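You operate a simulated robot arm through the tools that you are given. There is no shell and no other tool.

Carry out the task below with a simulated robot arm. There is one attempt and no reset: what you move stays moved.

## Task
Free the purple towel's tag with the magnet, put it in the yellow tub and brush that towel clean.
Fine: use the blue lint brush; magnet and brush go back. Set down upright: magnet, lint brush. What is to be rubbed or washed off counts as gone when no trace of it is left.

It is judged by the outcome, as a careful person would: the job done as asked, and still so three seconds after it is handed in. It fails if anything else is knocked over, pushed out of place, dropped, spilled or broken. Flat cloth is picked up by pressing the open fingertips on it (5 to 10 N) and closing them slowly along it; thin cloth reads only 2 to 8 mm in the jaws.

## Robot
A 7-joint arm with a fingered hand, fixed in place. Base frame: the origin is on the floor under the middle of its stand, x ahead of it, y to its left, z up; the work surface is at about z = 860. Lengths are in mm, angles in degrees, forces in N, time in s.
With the tool pointing down near the work surface it reaches from about 460 to 900 mm from the base axis. Its first joint turns from -143.0 to 143.0 degrees. Payload 3 kg.
Tool frame: the origin (TCP) lies between the finger pads and is the grasp point; the fingertips stand 26 mm ahead of it; z points along the fingers, y is the line along which they close. The gripper opens to 148 mm; its body begins 73 mm behind the TCP. The gripper is a hand of 3 fingers: y runs from the thumb to the fingers, the wrist lies at [0, 0, -229] in the tool frame.
Orientation is that of the tool frame in the base frame, as [roll, pitch, yaw] about the fixed x, y, z axes, in that order (R = Rz(yaw) Ry(pitch) Rx(roll)). With the fingers straight down and closing along the base's y, the tool's x points along the base's -x, its y along +y and its z along -z.

## Interface
- The arm moves only by the tool step_arm. Its argument "steps" is a list of rows, each a list of 6 numbers: the shift along the base's x, y, z in units of 300 mm (1.0 is 300 mm), then the turn, a rotation vector about the base's x, y, z in units of 120 degrees (1.0 is 120 degrees). In form: [[tx, ty, tz, ax, ay, az], ...]. A call has 1 to 20 rows; each row is the pose to reach, as a shift and turn from the pose commanded when the call began. A call with a number of a shift or a turn outside -1 to 1 is refused whole. A row lasts 0.2 s, in which the tool goes at most 50 mm and 8.6 degrees; a call with a longer step from one row to the next is refused whole. A pose out of reach is approached as far as the arm can. The call stops where the force on the tool passes 40 N (or 10 N more than at its start, if that is more) or the arm is blocked; 0.2 s more then pass. In this call time passes only in rows, and 0.2 s behind the last. The reply holds the time, the measured pose of the TCP, the force on the tool along the base axes, the opening and the grip force, in the units named above and with some noise, with the torque about the TCP (base axes, N m) and any sound that the robot's microphone picked up.
- Cameras (640 x 400 px; columns grow to the right, rows downward): "scene" is fixed at [221, 498.7, 1492.9]; the picture's right is [-0.17, -0.99, 0.00], its down [-0.65, 0.11, -0.75] and it looks along [0.74, -0.12, -0.66] (base axes); focal length 271 px, centre (320, 200). "wrist" rides on the gripper at [68, -39, -90] in the tool frame; the picture's right is [0.50, 0.87, 0.00], its down [-0.66, 0.38, -0.65] and it looks along [-0.57, 0.33, 0.76] (tool axes); focal length 222 px, centre (320, 200). There is no depth. A picture from a camera that has moved, and an enlarged one, comes with that camera's place and axes in the base frame and with its lens.
- camera(camera): a new picture of that camera. No time passes.
- lift_body(by): slides the trunk up (or, below 0, down) by that many mm; the arm rides with it, the base frame stays. It gives what a move gives, with no picture.
- curl_fingers(finger1, finger2, thumb_bend): sets how far each is bent, from 0 (flat) to 1 (curled in); at 0.3 the hand is open as for a grip, at 0.7 the pads meet at the TCP. One left out holds its place. A second passes; each finger stops where it meets its share of the squeeze, and holds until it gets a number again. It is the only way to open and close the hand. It gives what a move gives, with no picture; readings hold the bend of each and the force on the fingers (four entries, about 0 where the hand has none), thumb and palm.
- inspect(camera, box): a new picture of the part [left, top, right, bottom] of that camera's present view, enlarged. No time passes.
- finish_job(): hands the job in; it is judged then, once.

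Places have to be worked out from the pictures, the camera data and where the tool is seen. Open the gripper and draw the arm clear of the work before you hand the job in, unless the task says otherwise.

The tools are called after ">>>" as a command line: name --pt "numbers of a row" for each row, then --argument value for the rest, lists and objects as JSON in quotes. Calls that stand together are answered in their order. step_arm: Moves the arm, as the interface text tells. Its arguments: {"type":"object","properties":{"steps":{"type":"array","items":{"type":"array","items":{"type":"number"}}}},"required":["steps"]} The other tools are called the same way: lift_body (by) moves the trunk up or down; curl_fingers (finger1, finger2, thumb_bend) moves the fingers one by one; camera (camera) takes a picture; inspect (camera, box) takes an enlarged picture of a part of a camera's view; finish_job () hands the job in.

At the start:

```text
time_s: 0.0
tool_pos: [704.4, 268.0, 1236.8]
tcp_rot: [-180.0, 0.0, -180.0]
force: [0.2, 0.9, -0.5]
wrist_torque: [0.0, -0.03, 0.01]
width: 148.0
grasp_force: 0.0
shape: jaw
bend: [0.3, 0.3, 0.3]
finger forces: [0.0, 0.1, 0.1, 0.1, 0.1, 0.0]
trunk travel left (down, up): [-675.0, 215.0]
```

scene: 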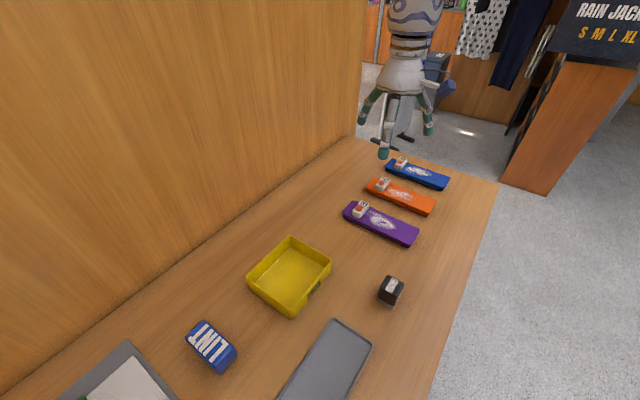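
wrist: 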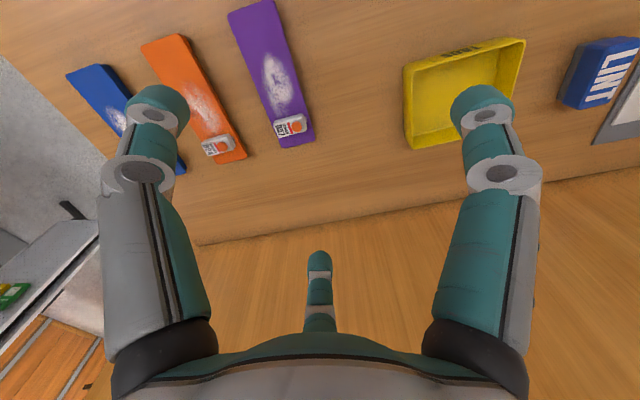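

I see three towels (blue, orange, purple) with tags, a yellow tub, a black block (possibly the magnet), a blue lint brush and grey trays. I'll enlarge parts of the scene view to look closer.

>>> inspect --camera "scene" --box '[320, 130, 480, 230]'

>>> inspect --camera "scene" --box '[240, 220, 440, 345]'

>>> inspect --camera "scene" --box '[60, 275, 260, 400]'

>>> inspect --camera "scene" --box '[240, 275, 440, 400]'

>>> inspect --camera "wrist" --box '[200, 0, 360, 160]'

```text
4.00 times, centred on (400, 180) of scene
camera zoom: at [221.0, 498.7, 1492.9], right [-0.17, -0.99, 0.0], down [-0.65, 0.11, -0.75], along [0.74, -0.12, -0.66], focal length 1084 px, centre (0, 280)
```

zoom: 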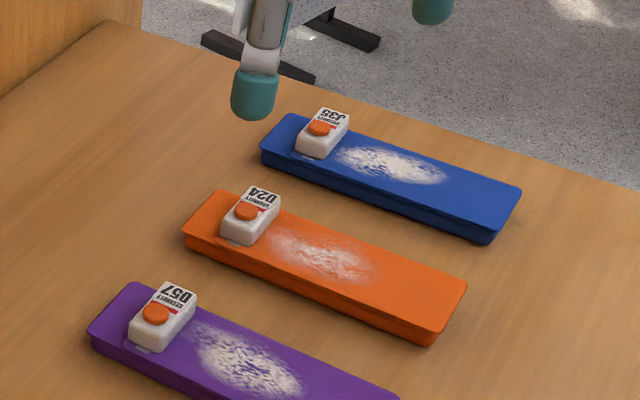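

```text
3.20 times, centred on (340, 282) of scene
camera zoom: at [221.0, 498.7, 1492.9], right [-0.17, -0.99, 0.0], down [-0.65, 0.11, -0.75], along [0.74, -0.12, -0.66], focal length 867 px, centre (256, -64)
```

zoom: 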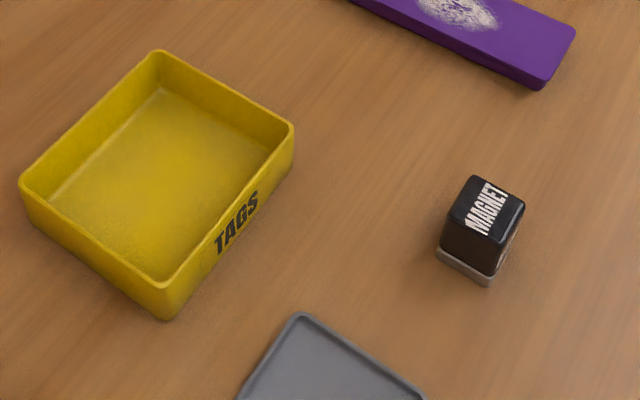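

```text
3.20 times, centred on (160, 338) of scene
camera zoom: at [221.0, 498.7, 1492.9], right [-0.17, -0.99, 0.0], down [-0.65, 0.11, -0.75], along [0.74, -0.12, -0.66], focal length 867 px, centre (832, -240)
```

zoom: 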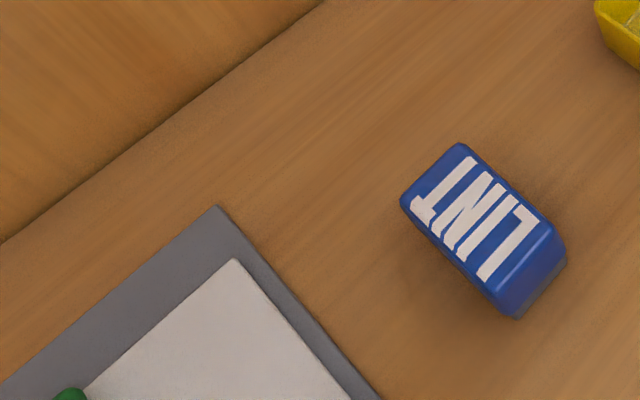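

```text
3.20 times, centred on (340, 338) of scene
camera zoom: at [221.0, 498.7, 1492.9], right [-0.17, -0.99, 0.0], down [-0.65, 0.11, -0.75], along [0.74, -0.12, -0.66], focal length 867 px, centre (256, -240)
```

zoom: 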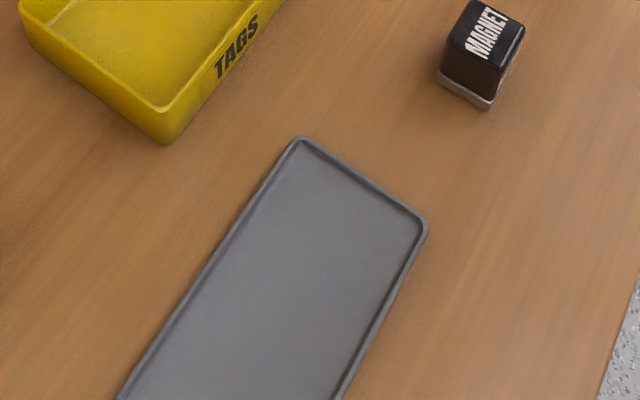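

```text
2.50 times, centred on (280, 80) of wrist
camera zoom: at [637.8, 230.1, 1324.7], right [-0.5, 0.87, 0.0], down [0.66, 0.38, 0.65], along [0.57, 0.33, -0.76], focal length 555 px, centre (420, 500)
```

zoom: 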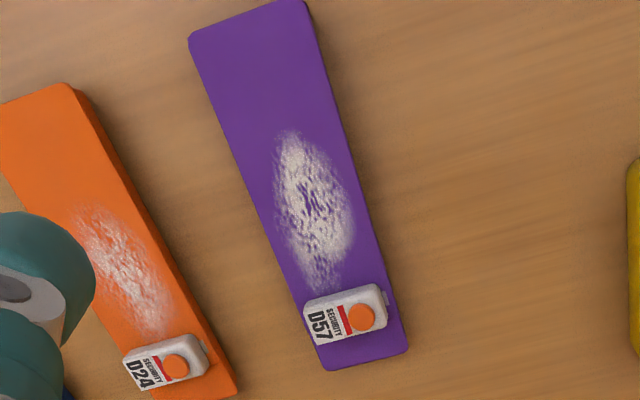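

The black cube labelled MAGNET sits near (535, 270) and the purple towel's tag, D57, is near (815, 272). I move the hand above the magnet to see it better with the wrist camera.

>>> step_arm --pt "-0.14 0 -0.08 0 0 0" --pt "-0.28 0 -0.16 0 0 0" --pt "-0.42 0 -0.24 0 0 0" --pt "-0.558 0 -0.32 0 0 0" --pt "-0.558 0 -0.4 0 0 0"

>>> camera --camera "wrist"

>>> camera --camera "scene"

```text
time_s: 1.2
tool_pos: [669.2, 268.9, 1212.4]
tcp_rot: [-180.0, 0.0, 180.0]
force: [0.1, -0.2, 0.5]
wrist_torque: [0.0, 0.02, -0.01]
width: 148.0
grasp_force: 0.2
shape: jaw
bend: [0.3, 0.3, 0.3]
finger forces: [0.1, 0.0, 0.1, 0.0, 0.0, 0.0]
out of reach, approached as far as the arm can: row 1, 2, 3, 4, 5
trunk travel left (down, up): [-675.0, 215.0]
```

```text
taken
camera wrist: at [603.2, 229.9, 1302.1], right [-0.5, 0.87, 0.0], down [0.66, 0.38, 0.65], along [0.57, 0.33, -0.76], focal length 222 px, centre (320, 200)
```

wrist: 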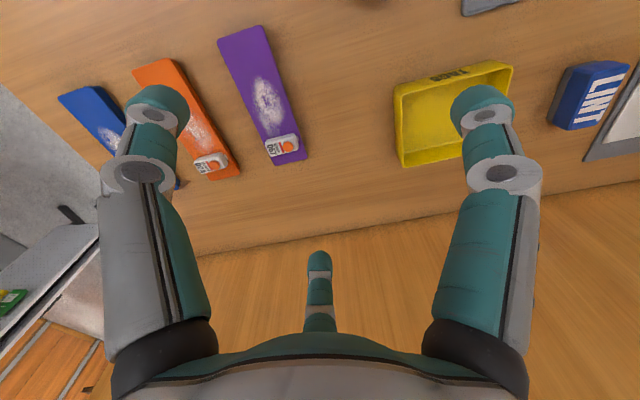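

```text
taken
```

scene: 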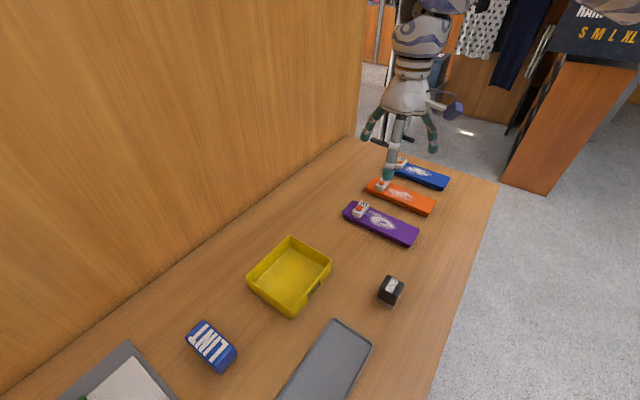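

The arm could not draw in at this height. I'll go down first at this place and see if it moves freely.

>>> step_arm --pt "0 0 -0.12 0 0 0" --pt "0 0 -0.24 0 0 0" --pt "0 0 -0.36 0 0 0"

```text
time_s: 2.2
tool_pos: [714.4, 254.2, 1159.9]
tcp_rot: [-178.6, 6.3, -179.9]
force: [0.2, 0.3, 0.2]
wrist_torque: [-0.01, 0.0, -0.03]
width: 148.0
grasp_force: 0.0
shape: jaw
bend: [0.3, 0.3, 0.3]
finger forces: [0.0, 0.1, 0.0, 0.0, 0.0, 0.0]
out of reach, approached as far as the arm can: row 1, 2, 3
trunk travel left (down, up): [-675.0, 215.0]
stopped in row 3: the arm was blocked; the commanded pose is now the measured one
```

The elbow seems to be at its fold limit at this trunk height. I'll lower the trunk by 120 mm, which carries the hand down with it, to about z = 1040, clear of everything.

>>> lift_body --by -120

```text
time_s: 3.7
tool_pos: [712.2, 252.7, 1040.3]
tcp_rot: [-178.5, 6.3, -180.0]
force: [0.4, -0.2, -0.4]
wrist_torque: [0.02, 0.0, -0.04]
width: 147.9
grasp_force: 0.0
shape: jaw
bend: [0.3, 0.3, 0.3]
finger forces: [0.0, 0.0, 0.0, 0.0, 0.1, 0.1]
trunk travel left (down, up): [-555.0, 335.0]
```

Now I straighten the tool back to vertical while rising a little, to see whether the arm is free in this configuration.

>>> step_arm --pt "0 0 0.1 0.006 0.026 0" --pt "0 0 0.2 0.0125 0.0525 0" --pt "-0.1 0 0.3 0.0125 0.0525 0"

```text
time_s: 4.5
tool_pos: [682.1, 253.6, 1128.6]
tcp_rot: [180.0, 0.0, -179.9]
force: [-0.4, -0.3, -0.7]
wrist_torque: [-0.03, -0.03, 0.0]
width: 147.9
grasp_force: 0.0
shape: jaw
bend: [0.3, 0.3, 0.3]
finger forces: [0.0, 0.1, 0.1, 0.0, 0.1, 0.0]
trunk travel left (down, up): [-555.0, 335.0]
```

The arm moves freely now. I try drawing in toward the magnet at this height, staying high.

>>> step_arm --pt "-0.1 0.01 0.0 0 0 0" --pt "-0.2 0.02 0.0 0 0 0" --pt "-0.3 0.03 0.0 0 0 0" --pt "-0.4 0.04 0.0 0 0 0" --pt "-0.48 0.05 0.0 0 0 0"

```text
time_s: 5.7
tool_pos: [672.7, 254.4, 1128.0]
tcp_rot: [179.9, -0.1, 180.0]
force: [0.6, -0.4, 0.1]
wrist_torque: [0.01, 0.0, 0.02]
width: 148.0
grasp_force: 0.0
shape: jaw
bend: [0.3, 0.3, 0.3]
finger forces: [0.0, 0.0, 0.1, 0.1, 0.1, 0.0]
out of reach, approached as far as the arm can: row 1, 2, 3, 4, 5
trunk travel left (down, up): [-555.0, 335.0]
```

The inner limit here is about 720 mm from the base axis. I check whether higher relative heights allow a smaller radius: go up 90 mm, then inward.

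>>> step_arm --pt "0 0 0.15 0 0 0" --pt "0 0 0.3 0 0 0" --pt "-0.1 -0.03 0.3 0 0 0" --pt "-0.2 -0.07 0.3 0 0 0" --pt "-0.3 -0.1 0.3 0 0 0" --pt "-0.4 -0.14 0.3 0 0 0"

```text
time_s: 7.1
tool_pos: [644.7, 264.1, 1168.3]
tcp_rot: [179.8, 0.0, -180.0]
force: [0.2, -0.2, -0.4]
wrist_torque: [0.0, 0.0, -0.01]
width: 147.7
grasp_force: 0.1
shape: jaw
bend: [0.3, 0.3, 0.3]
finger forces: [0.0, 0.0, 0.0, 0.0, 0.1, 0.0]
out of reach, approached as far as the arm can: row 2, 3, 4, 5, 6
trunk travel left (down, up): [-555.0, 335.0]
```

The commanded pose seems to have stayed at the unreachable target, so I first bring the command back to a reachable place near (680, 260, 1218).

>>> step_arm --pt "0.15 0.02 0 0 0 0" --pt "0.3 0.04 0 0 0 0" --pt "0.45 0.06 0 0 0 0" --pt "0.6 0.08 0 0 0 0" --pt "0.75 0.1 0 0 0 0" --pt "0.873 0.11 0 0 0 0"

```text
time_s: 8.5
tool_pos: [789.8, 287.6, 1164.6]
tcp_rot: [180.0, 0.0, -179.9]
force: [-0.1, 1.2, -0.3]
wrist_torque: [-0.01, -0.04, 0.02]
width: 148.3
grasp_force: 0.1
shape: jaw
bend: [0.3, 0.3, 0.3]
finger forces: [0.0, 0.1, 0.1, 0.0, 0.1, 0.0]
out of reach, approached as far as the arm can: row 4, 5, 6
trunk travel left (down, up): [-555.0, 335.0]
```

Commands are evidently clamped to the nearest reachable pose. I look at the arm in the scene picture to understand its posture.

>>> camera --camera "scene"

>>> camera --camera "wrist"

```text
taken
```

scene: 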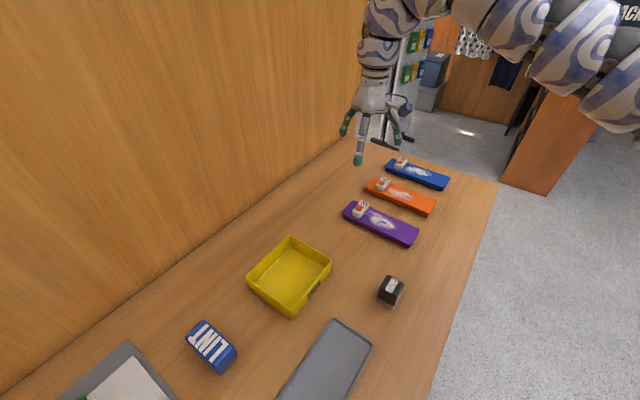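

```text
taken
camera wrist: at [723.5, 249.0, 1254.3], right [-0.5, 0.87, 0.0], down [0.65, 0.38, 0.65], along [0.57, 0.33, -0.76], focal length 222 px, centre (320, 200)
```

wrist: 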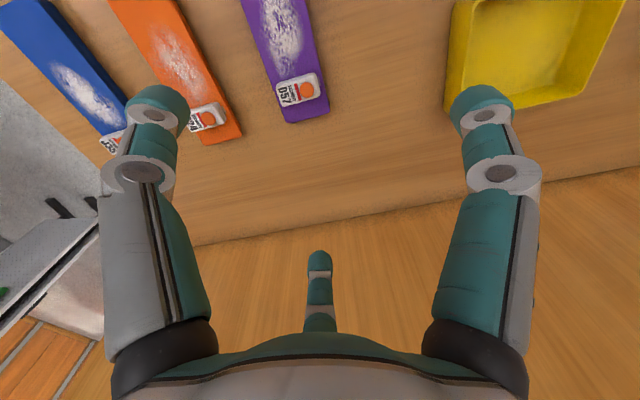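

The forearm comes in nearly level with a raised elbow. I test whether it can go straight down at this larger radius, drawing in slightly; it stays above z = 1000.

>>> step_arm --pt "-0.05 -0.02 -0.1 0 0 0" --pt "-0.1 -0.04 -0.2 0 0 0" --pt "-0.1 -0.04 -0.3 0 0 0" --pt "-0.1 -0.04 -0.4 0 0 0" --pt "-0.1 -0.04 -0.5 0 0 0"

>>> camera --camera "scene"

```text
time_s: 9.7
tool_pos: [760.0, 276.5, 1015.5]
tcp_rot: [179.8, 0.0, -179.9]
force: [-0.6, 0.2, 0.7]
wrist_torque: [-0.01, 0.02, -0.02]
width: 148.1
grasp_force: 0.1
shape: jaw
bend: [0.3, 0.3, 0.3]
finger forces: [0.0, 0.0, 0.0, 0.0, 0.0, 0.0]
trunk travel left (down, up): [-555.0, 335.0]
```

```text
taken
```

scene: 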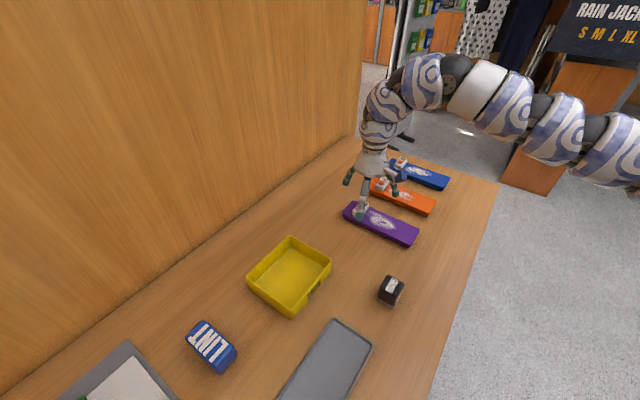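

It descends freely here. Now I draw inward at this height toward radius 600 along the line to the base.

>>> step_arm --pt "-0.14 -0.0 0.05 0 0 0" --pt "-0.28 -0.0 0.05 0 0 0" --pt "-0.42 -0.0 0.05 0 0 0" --pt "-0.56 -0.0 0.05 0 0 0" --pt "-0.7 -0.0 0.05 0 0 0"

>>> camera --camera "scene"

```text
time_s: 10.9
tool_pos: [666.9, 277.6, 1030.3]
tcp_rot: [-180.0, -0.3, 179.9]
force: [-0.2, -0.5, 0.5]
wrist_torque: [0.0, -0.01, -0.01]
width: 148.1
grasp_force: 0.0
shape: jaw
bend: [0.3, 0.3, 0.3]
finger forces: [0.2, 0.0, 0.0, 0.1, 0.0, 0.0]
out of reach, approached as far as the arm can: row 3, 4, 5
trunk travel left (down, up): [-555.0, 335.0]
```

```text
taken
```

scene: 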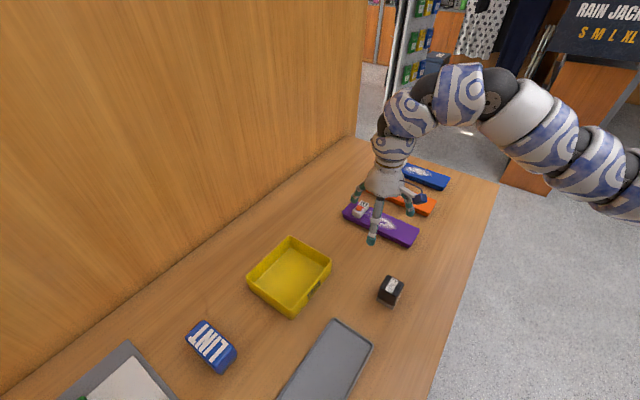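

The inner limit again is about 720 mm. I test whether a turn of the tool about the vertical changes that: back out a little, turn by −40°, then draw in again.

>>> step_arm --pt "0.07 0.03 0 0 0 -0.06" --pt "0.07 0.03 0 0 0 -0.12" --pt "0.07 0.03 0 0 0 -0.18" --pt "0.07 0.03 0 0 0 -0.24" --pt "0.07 0.03 0 0 0 -0.3" --pt "0.07 0.03 0 0 0 -0.36" --pt "-0.05 -0.02 0 0 0 -0.36" --pt "-0.2 -0.08 0 0 0 -0.36" --pt "-0.35 -0.14 0 0 0 -0.36"

>>> camera --camera "scene"

```text
time_s: 12.9
tool_pos: [674.5, 280.2, 1033.2]
tcp_rot: [180.0, -0.1, 136.8]
force: [0.7, 0.4, 0.1]
wrist_torque: [-0.02, -0.01, 0.0]
width: 147.9
grasp_force: 0.1
shape: jaw
bend: [0.3, 0.3, 0.3]
finger forces: [0.0, 0.0, 0.0, 0.0, 0.0, 0.0]
out of reach, approached as far as the arm can: row 7, 8, 9
trunk travel left (down, up): [-555.0, 335.0]
```

```text
taken
```

scene: 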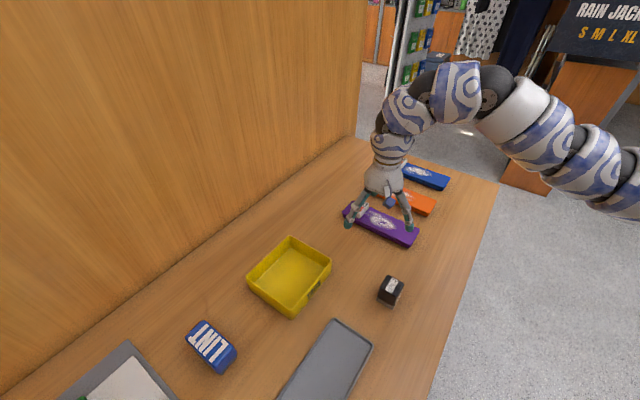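

Turning makes no difference. I test a lower hand relative to the shoulder: raise the trunk 150 mm and then reach down, slightly further out.

>>> lift_body --by 150

>>> step_arm --pt "0.1 0.04 -0.1 0 0 0" --pt "0.15 0.06 -0.2 0 0 0" --pt "0.15 0.06 -0.3 0 0 0" --pt "0.15 0.06 -0.4 0 0 0" --pt "0.15 0.06 -0.5 0 0 0" --pt "0.0 0.0 -0.5 0 0 0" --pt "-0.15 -0.06 -0.5 0 0 0" --pt "-0.3 -0.1 -0.5 0 0 0"

>>> camera --camera "scene"

```text
time_s: 14.7
tool_pos: [675.5, 279.3, 1182.4]
tcp_rot: [179.9, -0.1, 136.7]
force: [0.9, 0.4, 0.3]
wrist_torque: [-0.02, -0.03, -0.03]
width: 148.0
grasp_force: 0.0
shape: jaw
bend: [0.3, 0.3, 0.3]
finger forces: [0.1, 0.0, 0.0, 0.1, 0.0, 0.0]
trunk travel left (down, up): [-705.0, 185.0]
```

```text
time_s: 16.6
tool_pos: [597.2, 290.8, 981.1]
tcp_rot: [-177.3, -3.3, 136.6]
force: [0.4, 0.2, -0.4]
wrist_torque: [0.04, 0.0, 0.03]
width: 147.9
grasp_force: 0.1
shape: jaw
bend: [0.3, 0.3, 0.3]
finger forces: [0.0, 0.1, 0.0, 0.0, 0.1, 0.1]
out of reach, approached as far as the arm can: row 7, 8
trunk travel left (down, up): [-705.0, 185.0]
stopped in row 8: the arm was blocked; the commanded pose is now the measured one
```

```text
taken
```

scene: 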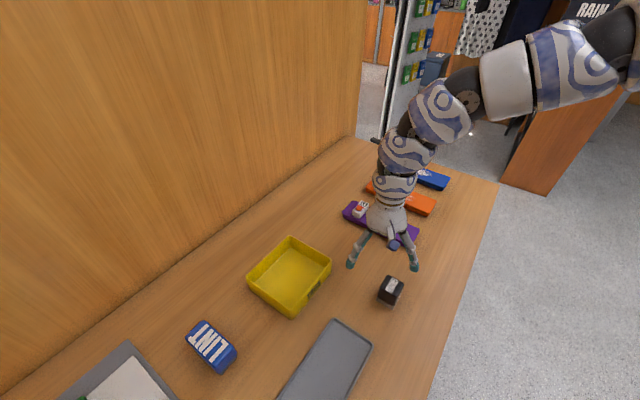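

Lower relative height does allow a smaller radius. I raise the trunk by another 150 mm, then straighten the tool and reach down and inward toward the magnet.

>>> lift_body --by 150

>>> step_arm --pt "0.0 0.0 -0.1 -0.0025 -0.0354 0" --pt "0.0 0.0 -0.2 -0.0025 -0.0354 0" --pt "0.0 0.0 -0.3 -0.0025 -0.0354 0" --pt "-0.1 -0.03 -0.3 -0.0025 -0.0354 0" --pt "-0.2 -0.06 -0.3 -0.0025 -0.0354 0"

>>> camera --camera "wrist"

```text
time_s: 18.4
tool_pos: [596.6, 290.1, 1130.7]
tcp_rot: [-177.2, -3.4, 136.8]
force: [0.2, -1.0, 1.0]
wrist_torque: [0.02, 0.02, -0.02]
width: 147.9
grasp_force: 0.1
shape: jaw
bend: [0.3, 0.3, 0.3]
finger forces: [0.0, 0.0, 0.0, 0.0, 0.0, 0.0]
trunk travel left (down, up): [-855.0, 35.0]
```

```text
time_s: 19.6
tool_pos: [537.3, 272.3, 1038.6]
tcp_rot: [179.9, 0.1, 136.6]
force: [-0.2, 0.8, -0.4]
wrist_torque: [-0.05, 0.0, 0.01]
width: 148.0
grasp_force: 0.0
shape: jaw
bend: [0.3, 0.3, 0.3]
finger forces: [0.0, 0.0, 0.1, 0.0, 0.0, 0.0]
trunk travel left (down, up): [-855.0, 35.0]
```

```text
taken
camera wrist: at [462.5, 291.1, 1128.8], right [0.23, 0.97, 0.0], down [0.74, -0.17, 0.66], along [0.64, -0.15, -0.76], focal length 222 px, centre (320, 200)
```

wrist: 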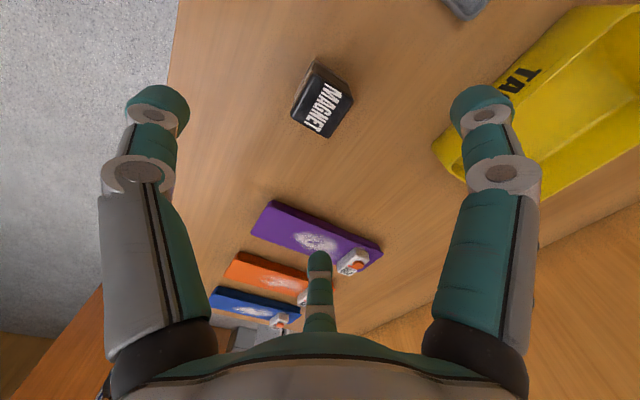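

Now the hand is above the magnet and the arm moves freely. I enlarge the wrist view of the magnet to find its exact place and turn.

>>> inspect --camera "wrist" --box '[260, 40, 388, 160]'

>>> inspect --camera "scene" --box '[340, 200, 468, 320]'

```text
3.33 times, centred on (324, 100) of wrist
camera zoom: at [462.5, 291.1, 1128.8], right [0.23, 0.97, 0.0], down [0.74, -0.17, 0.66], along [0.64, -0.15, -0.76], focal length 740 px, centre (307, 533)
```

zoom: 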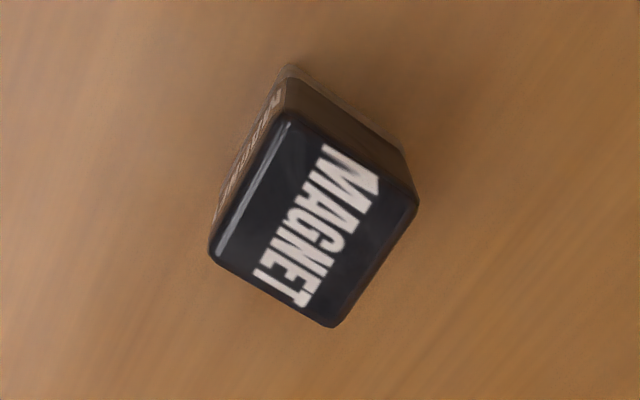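

```text
3.33 times, centred on (404, 260) of scene
camera zoom: at [221.0, 498.7, 1492.9], right [-0.17, -0.99, 0.0], down [-0.65, 0.11, -0.75], along [0.74, -0.12, -0.66], focal length 904 px, centre (40, 0)
```

zoom: 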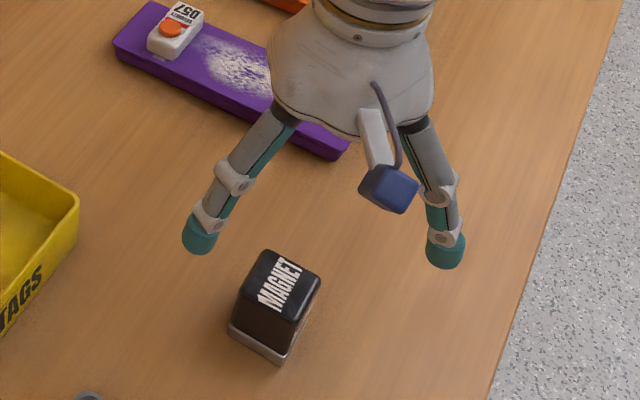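

The magnet centre is about (530, 276), its faces are turned about 46° – already aligned with the hand – and its top is at about z = 917. Before grasping I curl the fingers part way in the air to see how they close.

>>> curl_fingers --finger1 0.55 --finger2 0.55 --thumb_bend 0.55

>>> camera --camera "wrist"

>>> inspect --camera "scene" --box '[340, 180, 468, 300]'

```text
time_s: 20.6
tool_pos: [538.1, 271.3, 1038.7]
tcp_rot: [180.0, -0.1, 136.8]
force: [-0.9, 1.0, -0.3]
wrist_torque: [0.03, -0.02, 0.0]
width: 46.1
grasp_force: 0.1
shape: fingers
bend: [0.55, 0.55, 0.55]
finger forces: [0.1, 0.1, 0.0, 0.0, 0.1, 0.1]
trunk travel left (down, up): [-855.0, 35.0]
```

```text
taken
camera wrist: at [463.1, 289.2, 1128.7], right [0.23, 0.97, 0.0], down [0.74, -0.17, 0.65], along [0.64, -0.15, -0.76], focal length 222 px, centre (320, 200)
```

wrist: 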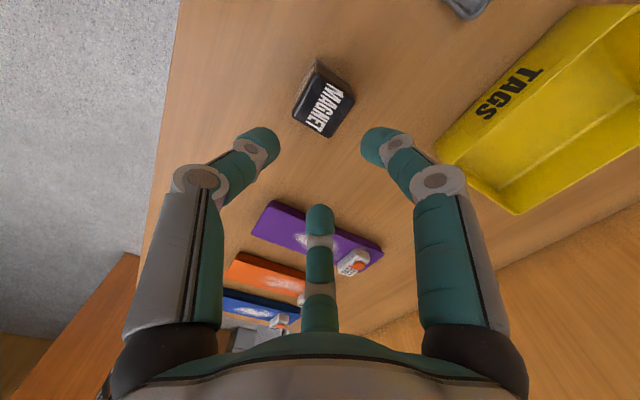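

```text
3.33 times, centred on (404, 240) of scene
camera zoom: at [221.0, 498.7, 1492.9], right [-0.17, -0.99, 0.0], down [-0.65, 0.11, -0.75], along [0.74, -0.12, -0.66], focal length 904 px, centre (40, 67)
```

zoom: 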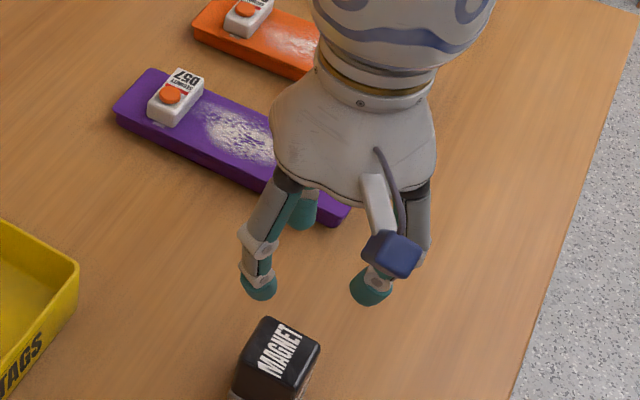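

The fingers close radially at 120° spacing, so the two fingers will pinch opposite faces of the magnet with the thumb behind. I open to 0.42 and hover just above the magnet at about z = 965 to check alignment.

>>> curl_fingers --finger1 0.4 --finger2 0.4 --thumb_bend 0.4

>>> step_arm --pt "-0.037 0.002 -0.12 0 0 0" --pt "-0.037 0.002 -0.24 0 0 0"

>>> camera --camera "wrist"

>>> inspect --camera "scene" --box '[340, 220, 468, 340]'

```text
time_s: 21.6
tool_pos: [537.5, 271.6, 1040.3]
tcp_rot: [-180.0, -0.1, 136.7]
force: [0.4, -0.1, 0.7]
wrist_torque: [-0.04, 0.02, 0.01]
width: 94.6
grasp_force: 0.1
shape: fingers
bend: [0.4, 0.4, 0.4]
finger forces: [0.0, 0.0, 0.1, 0.0, 0.0, 0.1]
trunk travel left (down, up): [-855.0, 35.0]
```

```text
time_s: 22.2
tool_pos: [523.9, 272.0, 967.6]
tcp_rot: [-180.0, -0.1, 136.7]
force: [0.5, 0.2, 0.6]
wrist_torque: [-0.03, -0.01, -0.01]
width: 94.8
grasp_force: 0.1
shape: fingers
bend: [0.4, 0.4, 0.4]
finger forces: [0.0, 0.1, 0.0, 0.1, 0.0, 0.0]
trunk travel left (down, up): [-855.0, 35.0]
```

```text
taken
camera wrist: at [449.6, 290.3, 1055.7], right [0.23, 0.97, 0.0], down [0.74, -0.17, 0.65], along [0.64, -0.15, -0.76], focal length 222 px, centre (320, 200)
```

wrist: 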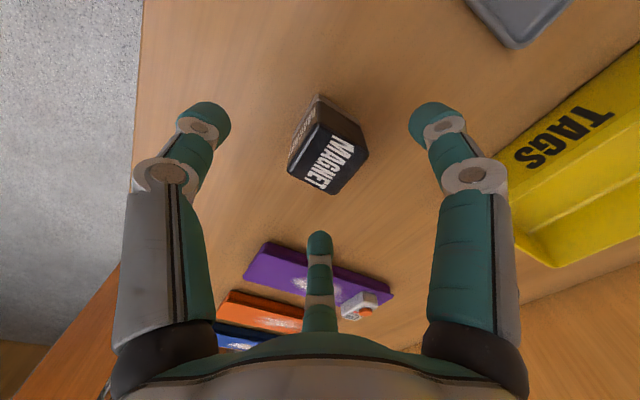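

```text
3.33 times, centred on (404, 280) of scene
camera zoom: at [221.0, 498.7, 1492.9], right [-0.17, -0.99, 0.0], down [-0.65, 0.11, -0.75], along [0.74, -0.12, -0.66], focal length 904 px, centre (40, -67)
```

zoom: 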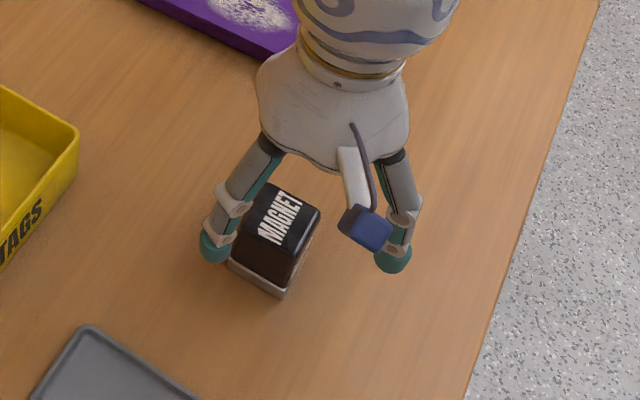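

I enlarge the magnet in this closer view.

>>> inspect --camera "wrist" --box '[240, 70, 400, 220]'

```text
2.67 times, centred on (320, 145) of wrist
camera zoom: at [449.6, 290.3, 1055.7], right [0.23, 0.97, 0.0], down [0.74, -0.17, 0.65], along [0.64, -0.15, -0.76], focal length 592 px, centre (320, 347)
```

zoom: 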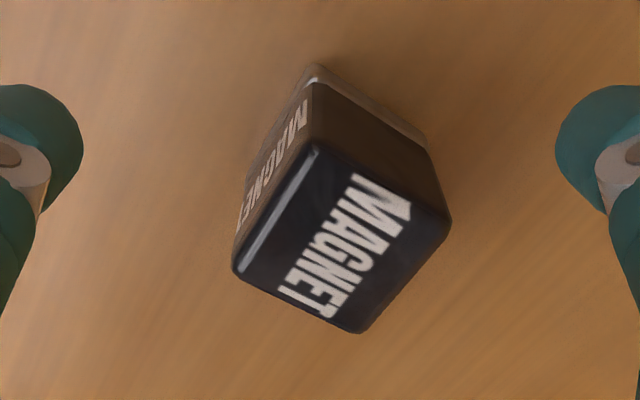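

Magnet centre works out to (530, 276.7), top near z = 918; the hand is well placed with the magnet slightly toward the finger side. I descend to TCP z ≈ 900.

>>> step_arm --pt "0.004 0 -0.12 0 0 0" --pt "0.004 0 -0.2 0 0 0" --pt "0.004 0 -0.223 0 0 0"

>>> camera --camera "wrist"

>>> inspect --camera "scene" --box '[340, 230, 468, 350]'

```text
time_s: 23.0
tool_pos: [525.1, 273.0, 899.0]
tcp_rot: [180.0, -0.2, 136.8]
force: [-0.2, 0.6, -0.4]
wrist_torque: [0.02, 0.02, 0.0]
width: 95.0
grasp_force: 0.1
shape: fingers
bend: [0.4, 0.4, 0.4]
finger forces: [0.0, 0.0, 0.0, 0.0, 0.1, 0.0]
trunk travel left (down, up): [-855.0, 35.0]
```

```text
taken
camera wrist: at [450.2, 291.0, 988.7], right [0.23, 0.97, 0.0], down [0.74, -0.17, 0.65], along [0.64, -0.15, -0.76], focal length 222 px, centre (320, 200)
```

wrist: 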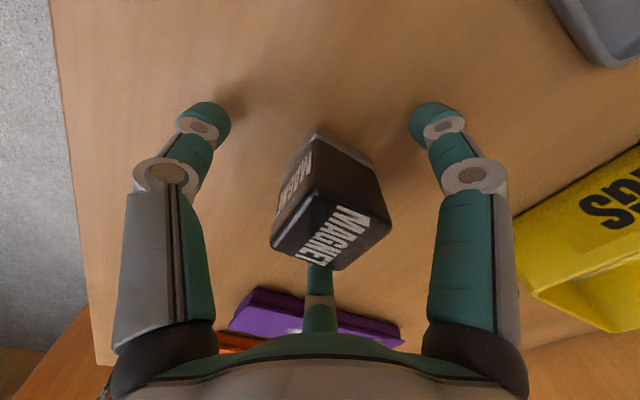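

```text
3.33 times, centred on (404, 290) of scene
camera zoom: at [221.0, 498.7, 1492.9], right [-0.17, -0.99, 0.0], down [-0.65, 0.11, -0.75], along [0.74, -0.12, -0.66], focal length 904 px, centre (40, -100)
```

zoom: 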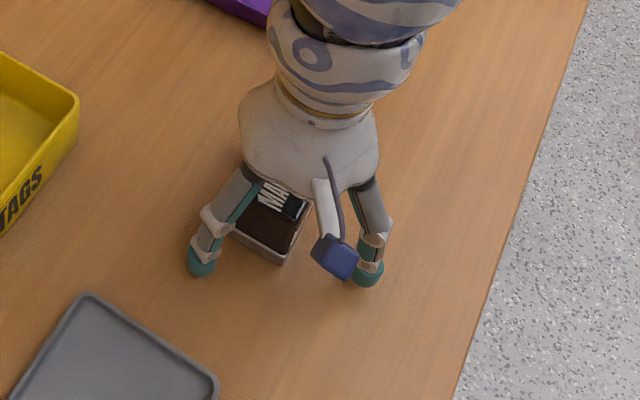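

Fingers straddle the magnet cleanly. I close gradually, first to 0.52 to see the contact forces.

>>> curl_fingers --finger1 0.51 --finger2 0.51 --thumb_bend 0.5

>>> camera --camera "wrist"

```text
time_s: 24.0
tool_pos: [525.5, 272.6, 898.7]
tcp_rot: [-180.0, -0.1, 136.8]
force: [0.6, -0.2, -0.3]
wrist_torque: [0.0, 0.0, 0.02]
width: 61.0
grasp_force: 0.0
shape: fingers
bend: [0.51, 0.51, 0.5]
finger forces: [0.1, 0.0, 0.0, 0.0, 0.1, 0.0]
trunk travel left (down, up): [-855.0, 35.0]
```

```text
taken
camera wrist: at [450.1, 290.6, 988.9], right [0.23, 0.97, 0.0], down [0.74, -0.17, 0.65], along [0.64, -0.15, -0.76], focal length 222 px, centre (320, 200)
```

wrist: 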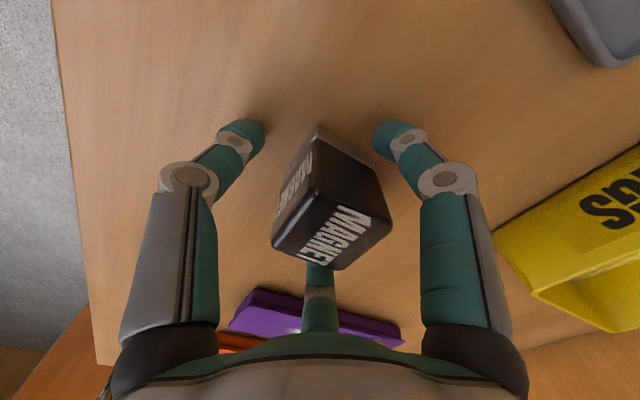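

No contact yet; the finger on the right is nearly touching and the thumb still has a gap. I close further in small steps.

>>> curl_fingers --finger1 0.54 --finger2 0.54 --thumb_bend 0.55

>>> camera --camera "wrist"

```text
time_s: 25.0
tool_pos: [525.5, 272.9, 899.2]
tcp_rot: [-180.0, -0.1, 136.8]
force: [-0.5, -0.6, 0.1]
wrist_torque: [0.01, 0.01, 0.01]
width: 47.9
grasp_force: 0.2
shape: fingers
bend: [0.54, 0.54, 0.55]
finger forces: [0.0, 0.2, 0.0, 0.0, 0.0, 0.1]
trunk travel left (down, up): [-855.0, 35.0]
```

```text
taken
camera wrist: at [450.1, 290.6, 988.9], right [0.23, 0.97, 0.0], down [0.74, -0.17, 0.65], along [0.64, -0.15, -0.76], focal length 222 px, centre (320, 200)
```

wrist: 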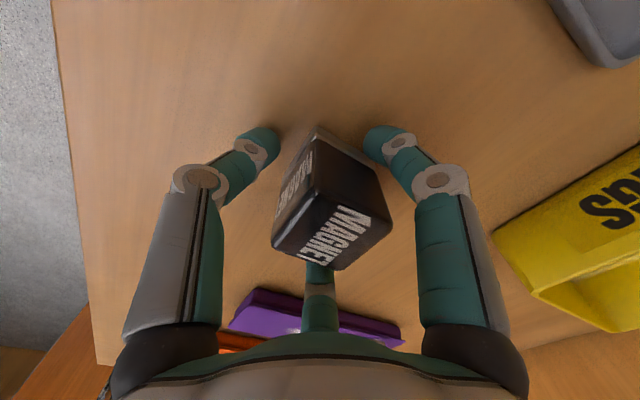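

Still no contact force. I close further, all three to 0.6.

>>> curl_fingers --finger1 0.58 --finger2 0.58 --thumb_bend 0.6

>>> camera --camera "wrist"

```text
time_s: 26.0
tool_pos: [524.8, 274.1, 899.0]
tcp_rot: [179.9, 0.0, 136.8]
force: [-0.7, 0.4, 0.9]
wrist_torque: [0.01, 0.01, 0.02]
width: 36.7
grasp_force: 1.5
shape: fingers
bend: [0.56, 0.55, 0.6]
finger forces: [1.3, 1.3, 0.0, 0.1, 0.1, 0.0]
trunk travel left (down, up): [-855.0, 35.0]
```

```text
taken
camera wrist: at [450.1, 290.6, 988.9], right [0.23, 0.97, 0.0], down [0.74, -0.17, 0.65], along [0.64, -0.15, -0.76], focal length 222 px, centre (320, 200)
```

wrist: 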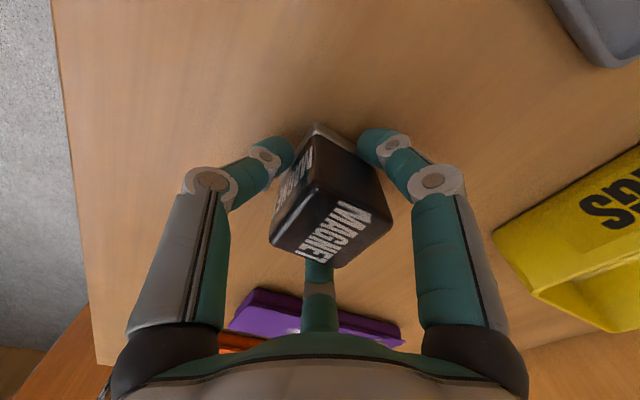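

Both fingers touch with 1.3 N each; the thumb is not there yet. I bring the thumb on while the fingers keep closing target.

>>> curl_fingers --finger1 0.62 --finger2 0.62 --thumb_bend 0.66

>>> camera --camera "wrist"

```text
time_s: 27.0
tool_pos: [523.8, 273.3, 898.8]
tcp_rot: [-180.0, -0.1, 136.8]
force: [0.1, -0.1, -0.1]
wrist_torque: [0.0, 0.02, -0.02]
width: 33.3
grasp_force: 6.9
shape: fingers
bend: [0.56, 0.56, 0.63]
finger forces: [4.6, 4.3, 0.1, 0.0, 5.0, 0.0]
trunk travel left (down, up): [-855.0, 35.0]
```

```text
taken
camera wrist: at [450.1, 290.6, 988.9], right [0.23, 0.97, 0.0], down [0.74, -0.17, 0.65], along [0.64, -0.15, -0.76], focal length 222 px, centre (320, 200)
```

wrist: 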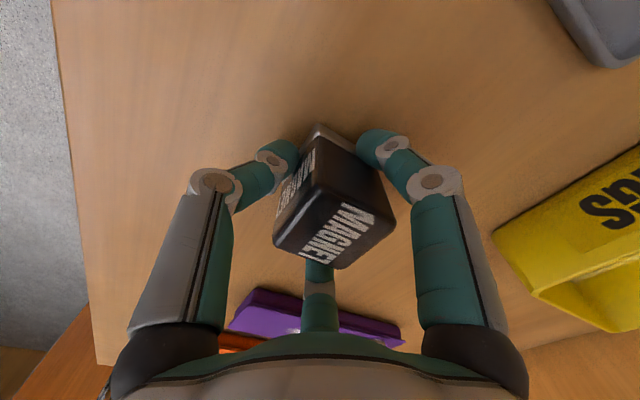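

All three fingers are on it at 4–5 N. I firm up the grip.

>>> curl_fingers --finger1 0.68 --finger2 0.68 --thumb_bend 0.72

>>> camera --camera "wrist"

```text
time_s: 28.0
tool_pos: [524.5, 272.2, 897.6]
tcp_rot: [180.0, -0.1, 136.8]
force: [0.6, -0.4, 0.8]
wrist_torque: [0.05, -0.04, 0.0]
width: 28.7
grasp_force: 11.4
shape: fingers
bend: [0.56, 0.56, 0.67]
finger forces: [7.3, 6.8, 0.0, 0.0, 8.1, 0.0]
trunk travel left (down, up): [-855.0, 35.0]
```

```text
taken
camera wrist: at [450.1, 290.6, 988.9], right [0.23, 0.97, 0.0], down [0.74, -0.17, 0.65], along [0.64, -0.15, -0.76], focal length 222 px, centre (320, 200)
```

wrist: 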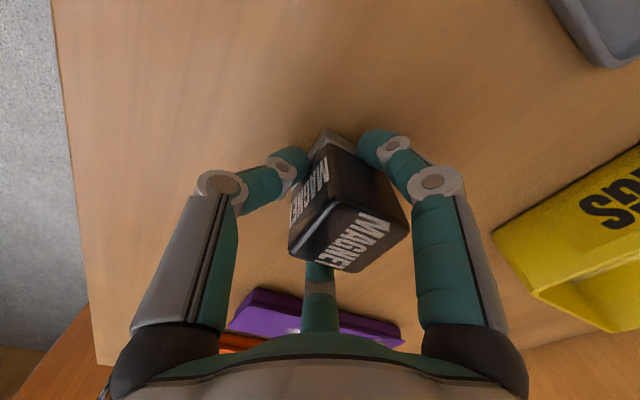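

The thumb has pushed the magnet about 7 mm toward the fingers, so the thumb is a bit strong. I ease the thumb and firm up the two opposing fingers.

>>> curl_fingers --finger1 0.72 --finger2 0.72 --thumb_bend 0.66

>>> inspect --camera "wrist" --box '[240, 100, 440, 290]'

>>> inspect --camera "scene" --box '[340, 230, 468, 350]'

```text
time_s: 29.0
tool_pos: [525.6, 272.0, 899.8]
tcp_rot: [180.0, -0.1, 136.7]
force: [-0.7, 0.6, -0.2]
wrist_torque: [-0.04, 0.0, -0.01]
width: 29.5
grasp_force: 9.2
shape: fingers
bend: [0.57, 0.58, 0.64]
finger forces: [7.3, 7.3, 0.0, 0.1, 4.1, 0.1]
trunk travel left (down, up): [-855.0, 35.0]
```

```text
2.11 times, centred on (340, 195) of wrist
camera zoom: at [450.2, 290.7, 988.9], right [0.23, 0.97, 0.0], down [0.74, -0.17, 0.65], along [0.64, -0.15, -0.76], focal length 468 px, centre (278, 210)
```

zoom: 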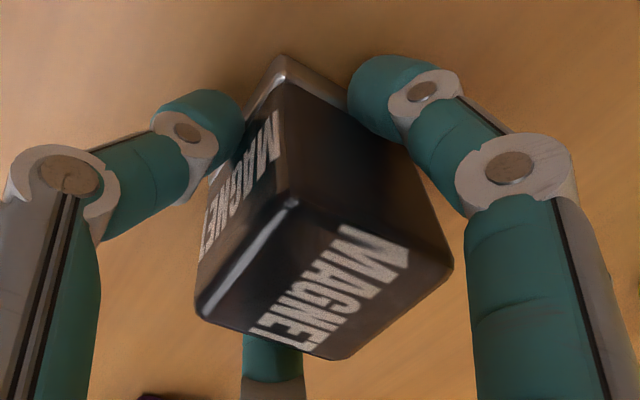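

```text
3.33 times, centred on (404, 290) of scene
camera zoom: at [221.0, 498.7, 1492.9], right [-0.17, -0.99, 0.0], down [-0.65, 0.11, -0.75], along [0.74, -0.12, -0.66], focal length 904 px, centre (40, -100)
```

zoom: 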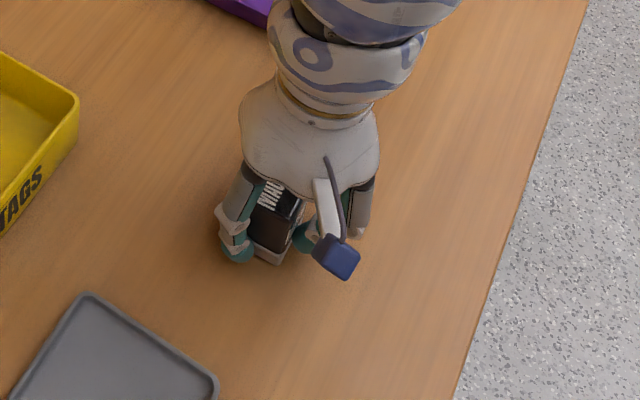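

The magnet is upright and gripped with 7.3 / 7.3 / 4.1 N. I lift it by 30 mm slowly and check it follows.

>>> step_arm --pt "0 0 0.02 0 0 0" --pt "0 0 0.05 0 0 0" --pt "0 0 0.1 0 0 0"

>>> inspect --camera "wrist" --box '[240, 100, 440, 290]'

>>> inspect --camera "scene" --box '[340, 220, 468, 340]'

```text
time_s: 29.8
tool_pos: [526.2, 270.8, 930.6]
tcp_rot: [180.0, -0.2, 136.8]
force: [-0.3, -0.3, -1.8]
wrist_torque: [0.03, 0.0, 0.03]
width: 29.2
grasp_force: 9.3
shape: fingers
bend: [0.57, 0.58, 0.64]
finger forces: [7.3, 7.4, 0.1, 0.0, 4.2, 0.0]
trunk travel left (down, up): [-855.0, 35.0]
```

```text
2.11 times, centred on (340, 195) of wrist
camera zoom: at [451.6, 289.4, 1021.0], right [0.23, 0.97, 0.0], down [0.74, -0.17, 0.65], along [0.64, -0.15, -0.76], focal length 468 px, centre (278, 210)
```

zoom: 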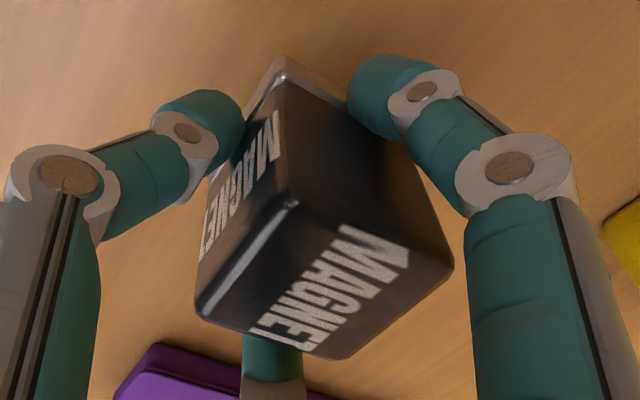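

```text
3.33 times, centred on (404, 280) of scene
camera zoom: at [221.0, 498.7, 1492.9], right [-0.17, -0.99, 0.0], down [-0.65, 0.11, -0.75], along [0.74, -0.12, -0.66], focal length 904 px, centre (40, -67)
```

zoom: 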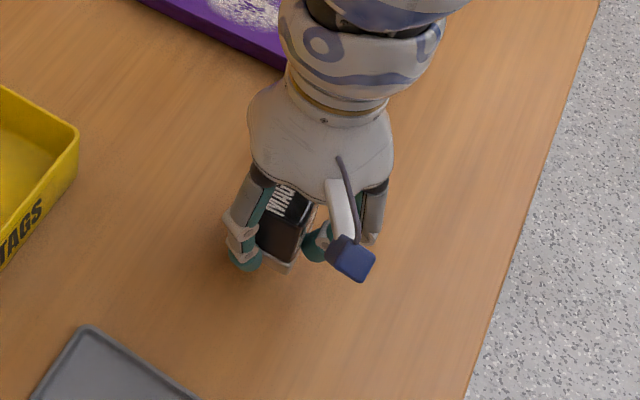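

The magnet is held firmly and level, weighing about 0.2 kg. I rise and carry it toward the purple towel, staying high above everything.

>>> step_arm --pt "0.0 0 0.12 0 0 0" --pt "0.05 0 0.24 0 0 0" --pt "0.15 0 0.36 0 0 0" --pt "0.27 0 0.44 0 0 0" --pt "0.4 0 0.44 0 0 0" --pt "0.53 0 0.44 0 0 0" --pt "0.66 0 0.44 0 0 0" --pt "0.78 0 0.44 0 0 0" --pt "0.88 0 0.44 0 0 0"

>>> camera --camera "wrist"

```text
time_s: 31.8
tool_pos: [776.9, 263.8, 1063.4]
tcp_rot: [-179.9, 0.0, 136.7]
force: [0.6, -0.5, -0.8]
wrist_torque: [0.03, 0.03, 0.01]
width: 28.4
grasp_force: 9.8
shape: fingers
bend: [0.57, 0.58, 0.64]
finger forces: [7.9, 7.7, 0.0, 0.0, 3.9, 0.1]
out of reach, approached as far as the arm can: row 9
trunk travel left (down, up): [-855.0, 35.0]
```

```text
taken
camera wrist: at [702.2, 283.4, 1153.3], right [0.23, 0.97, 0.0], down [0.74, -0.17, 0.65], along [0.64, -0.15, -0.76], focal length 222 px, centre (320, 200)
```

wrist: 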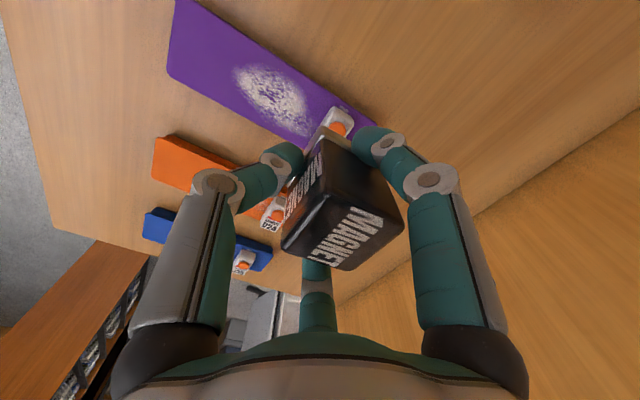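

The reach ends here at this trunk height. I enlarge the view of the purple towel's tag to locate it.

>>> inspect --camera "wrist" --box '[280, 80, 400, 155]'

>>> inspect --camera "scene" --box '[320, 180, 448, 260]'

```text
5.33 times, centred on (340, 118) of wrist
camera zoom: at [702.2, 283.4, 1153.3], right [0.23, 0.97, 0.0], down [0.74, -0.17, 0.65], along [0.64, -0.15, -0.76], focal length 1185 px, centre (213, 640)
```

zoom: 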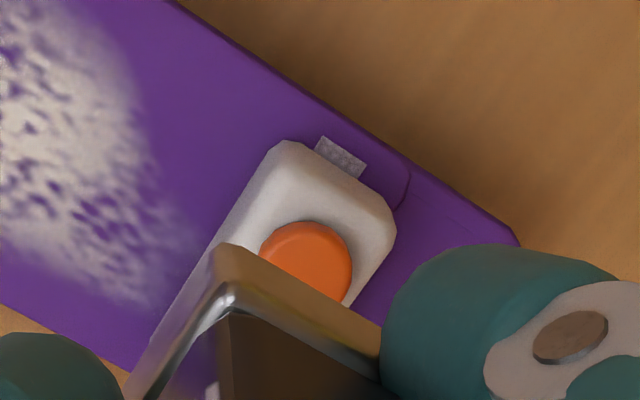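

```text
5.00 times, centred on (384, 220) of scene
camera zoom: at [221.0, 498.7, 1492.9], right [-0.17, -0.99, 0.0], down [-0.65, 0.11, -0.75], along [0.74, -0.12, -0.66], focal length 1355 px, centre (0, 100)
```

zoom: 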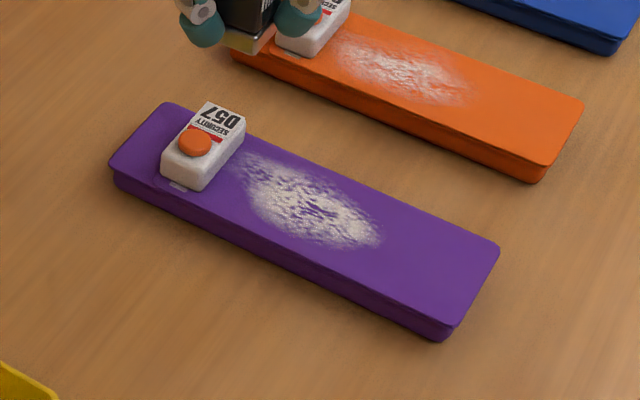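

The dome of the tag is at about (811.5, 278), top near z = 905, at a radius of 858 – just out of reach at this trunk height. The reach is widest with the shoulder lower, so I lower the trunk in stages while raising the arm.

>>> lift_body --by -80

>>> step_arm --pt "0 0 0.13 0 0 0" --pt "0 0 0.26 0 0 0"

>>> lift_body --by -80

>>> step_arm --pt "0 0 0.13 0 0 0" --pt "0 0 0.26 0 0 0"

```text
time_s: 33.0
tool_pos: [776.9, 266.1, 983.2]
tcp_rot: [-179.9, -0.1, 136.9]
force: [0.0, 0.3, -0.4]
wrist_torque: [0.01, 0.04, -0.02]
width: 28.4
grasp_force: 9.9
shape: fingers
bend: [0.57, 0.58, 0.64]
finger forces: [8.0, 7.8, 0.1, 0.0, 3.9, 0.0]
trunk travel left (down, up): [-775.0, 115.0]
```

```text
time_s: 33.6
tool_pos: [777.8, 267.2, 1062.5]
tcp_rot: [-180.0, 0.0, 136.9]
force: [-0.7, -0.6, -1.3]
wrist_torque: [-0.04, -0.02, -0.03]
width: 28.6
grasp_force: 9.3
shape: fingers
bend: [0.57, 0.58, 0.64]
finger forces: [7.8, 7.6, 0.0, 0.1, 3.5, 0.0]
trunk travel left (down, up): [-775.0, 115.0]
```

```text
time_s: 34.7
tool_pos: [778.3, 264.8, 982.1]
tcp_rot: [180.0, -0.2, 136.7]
force: [-0.6, -0.5, -0.9]
wrist_torque: [-0.04, 0.02, -0.03]
width: 28.4
grasp_force: 9.8
shape: fingers
bend: [0.57, 0.58, 0.64]
finger forces: [7.7, 7.5, 0.1, 0.0, 3.5, 0.0]
trunk travel left (down, up): [-695.0, 195.0]
```

```text
time_s: 35.3
tool_pos: [777.4, 264.7, 1057.2]
tcp_rot: [-180.0, -0.1, 136.7]
force: [0.3, 0.0, -2.0]
wrist_torque: [-0.06, 0.02, -0.03]
width: 28.2
grasp_force: 9.2
shape: fingers
bend: [0.57, 0.58, 0.64]
finger forces: [7.7, 7.5, 0.0, 0.1, 3.2, 0.0]
trunk travel left (down, up): [-695.0, 195.0]
```

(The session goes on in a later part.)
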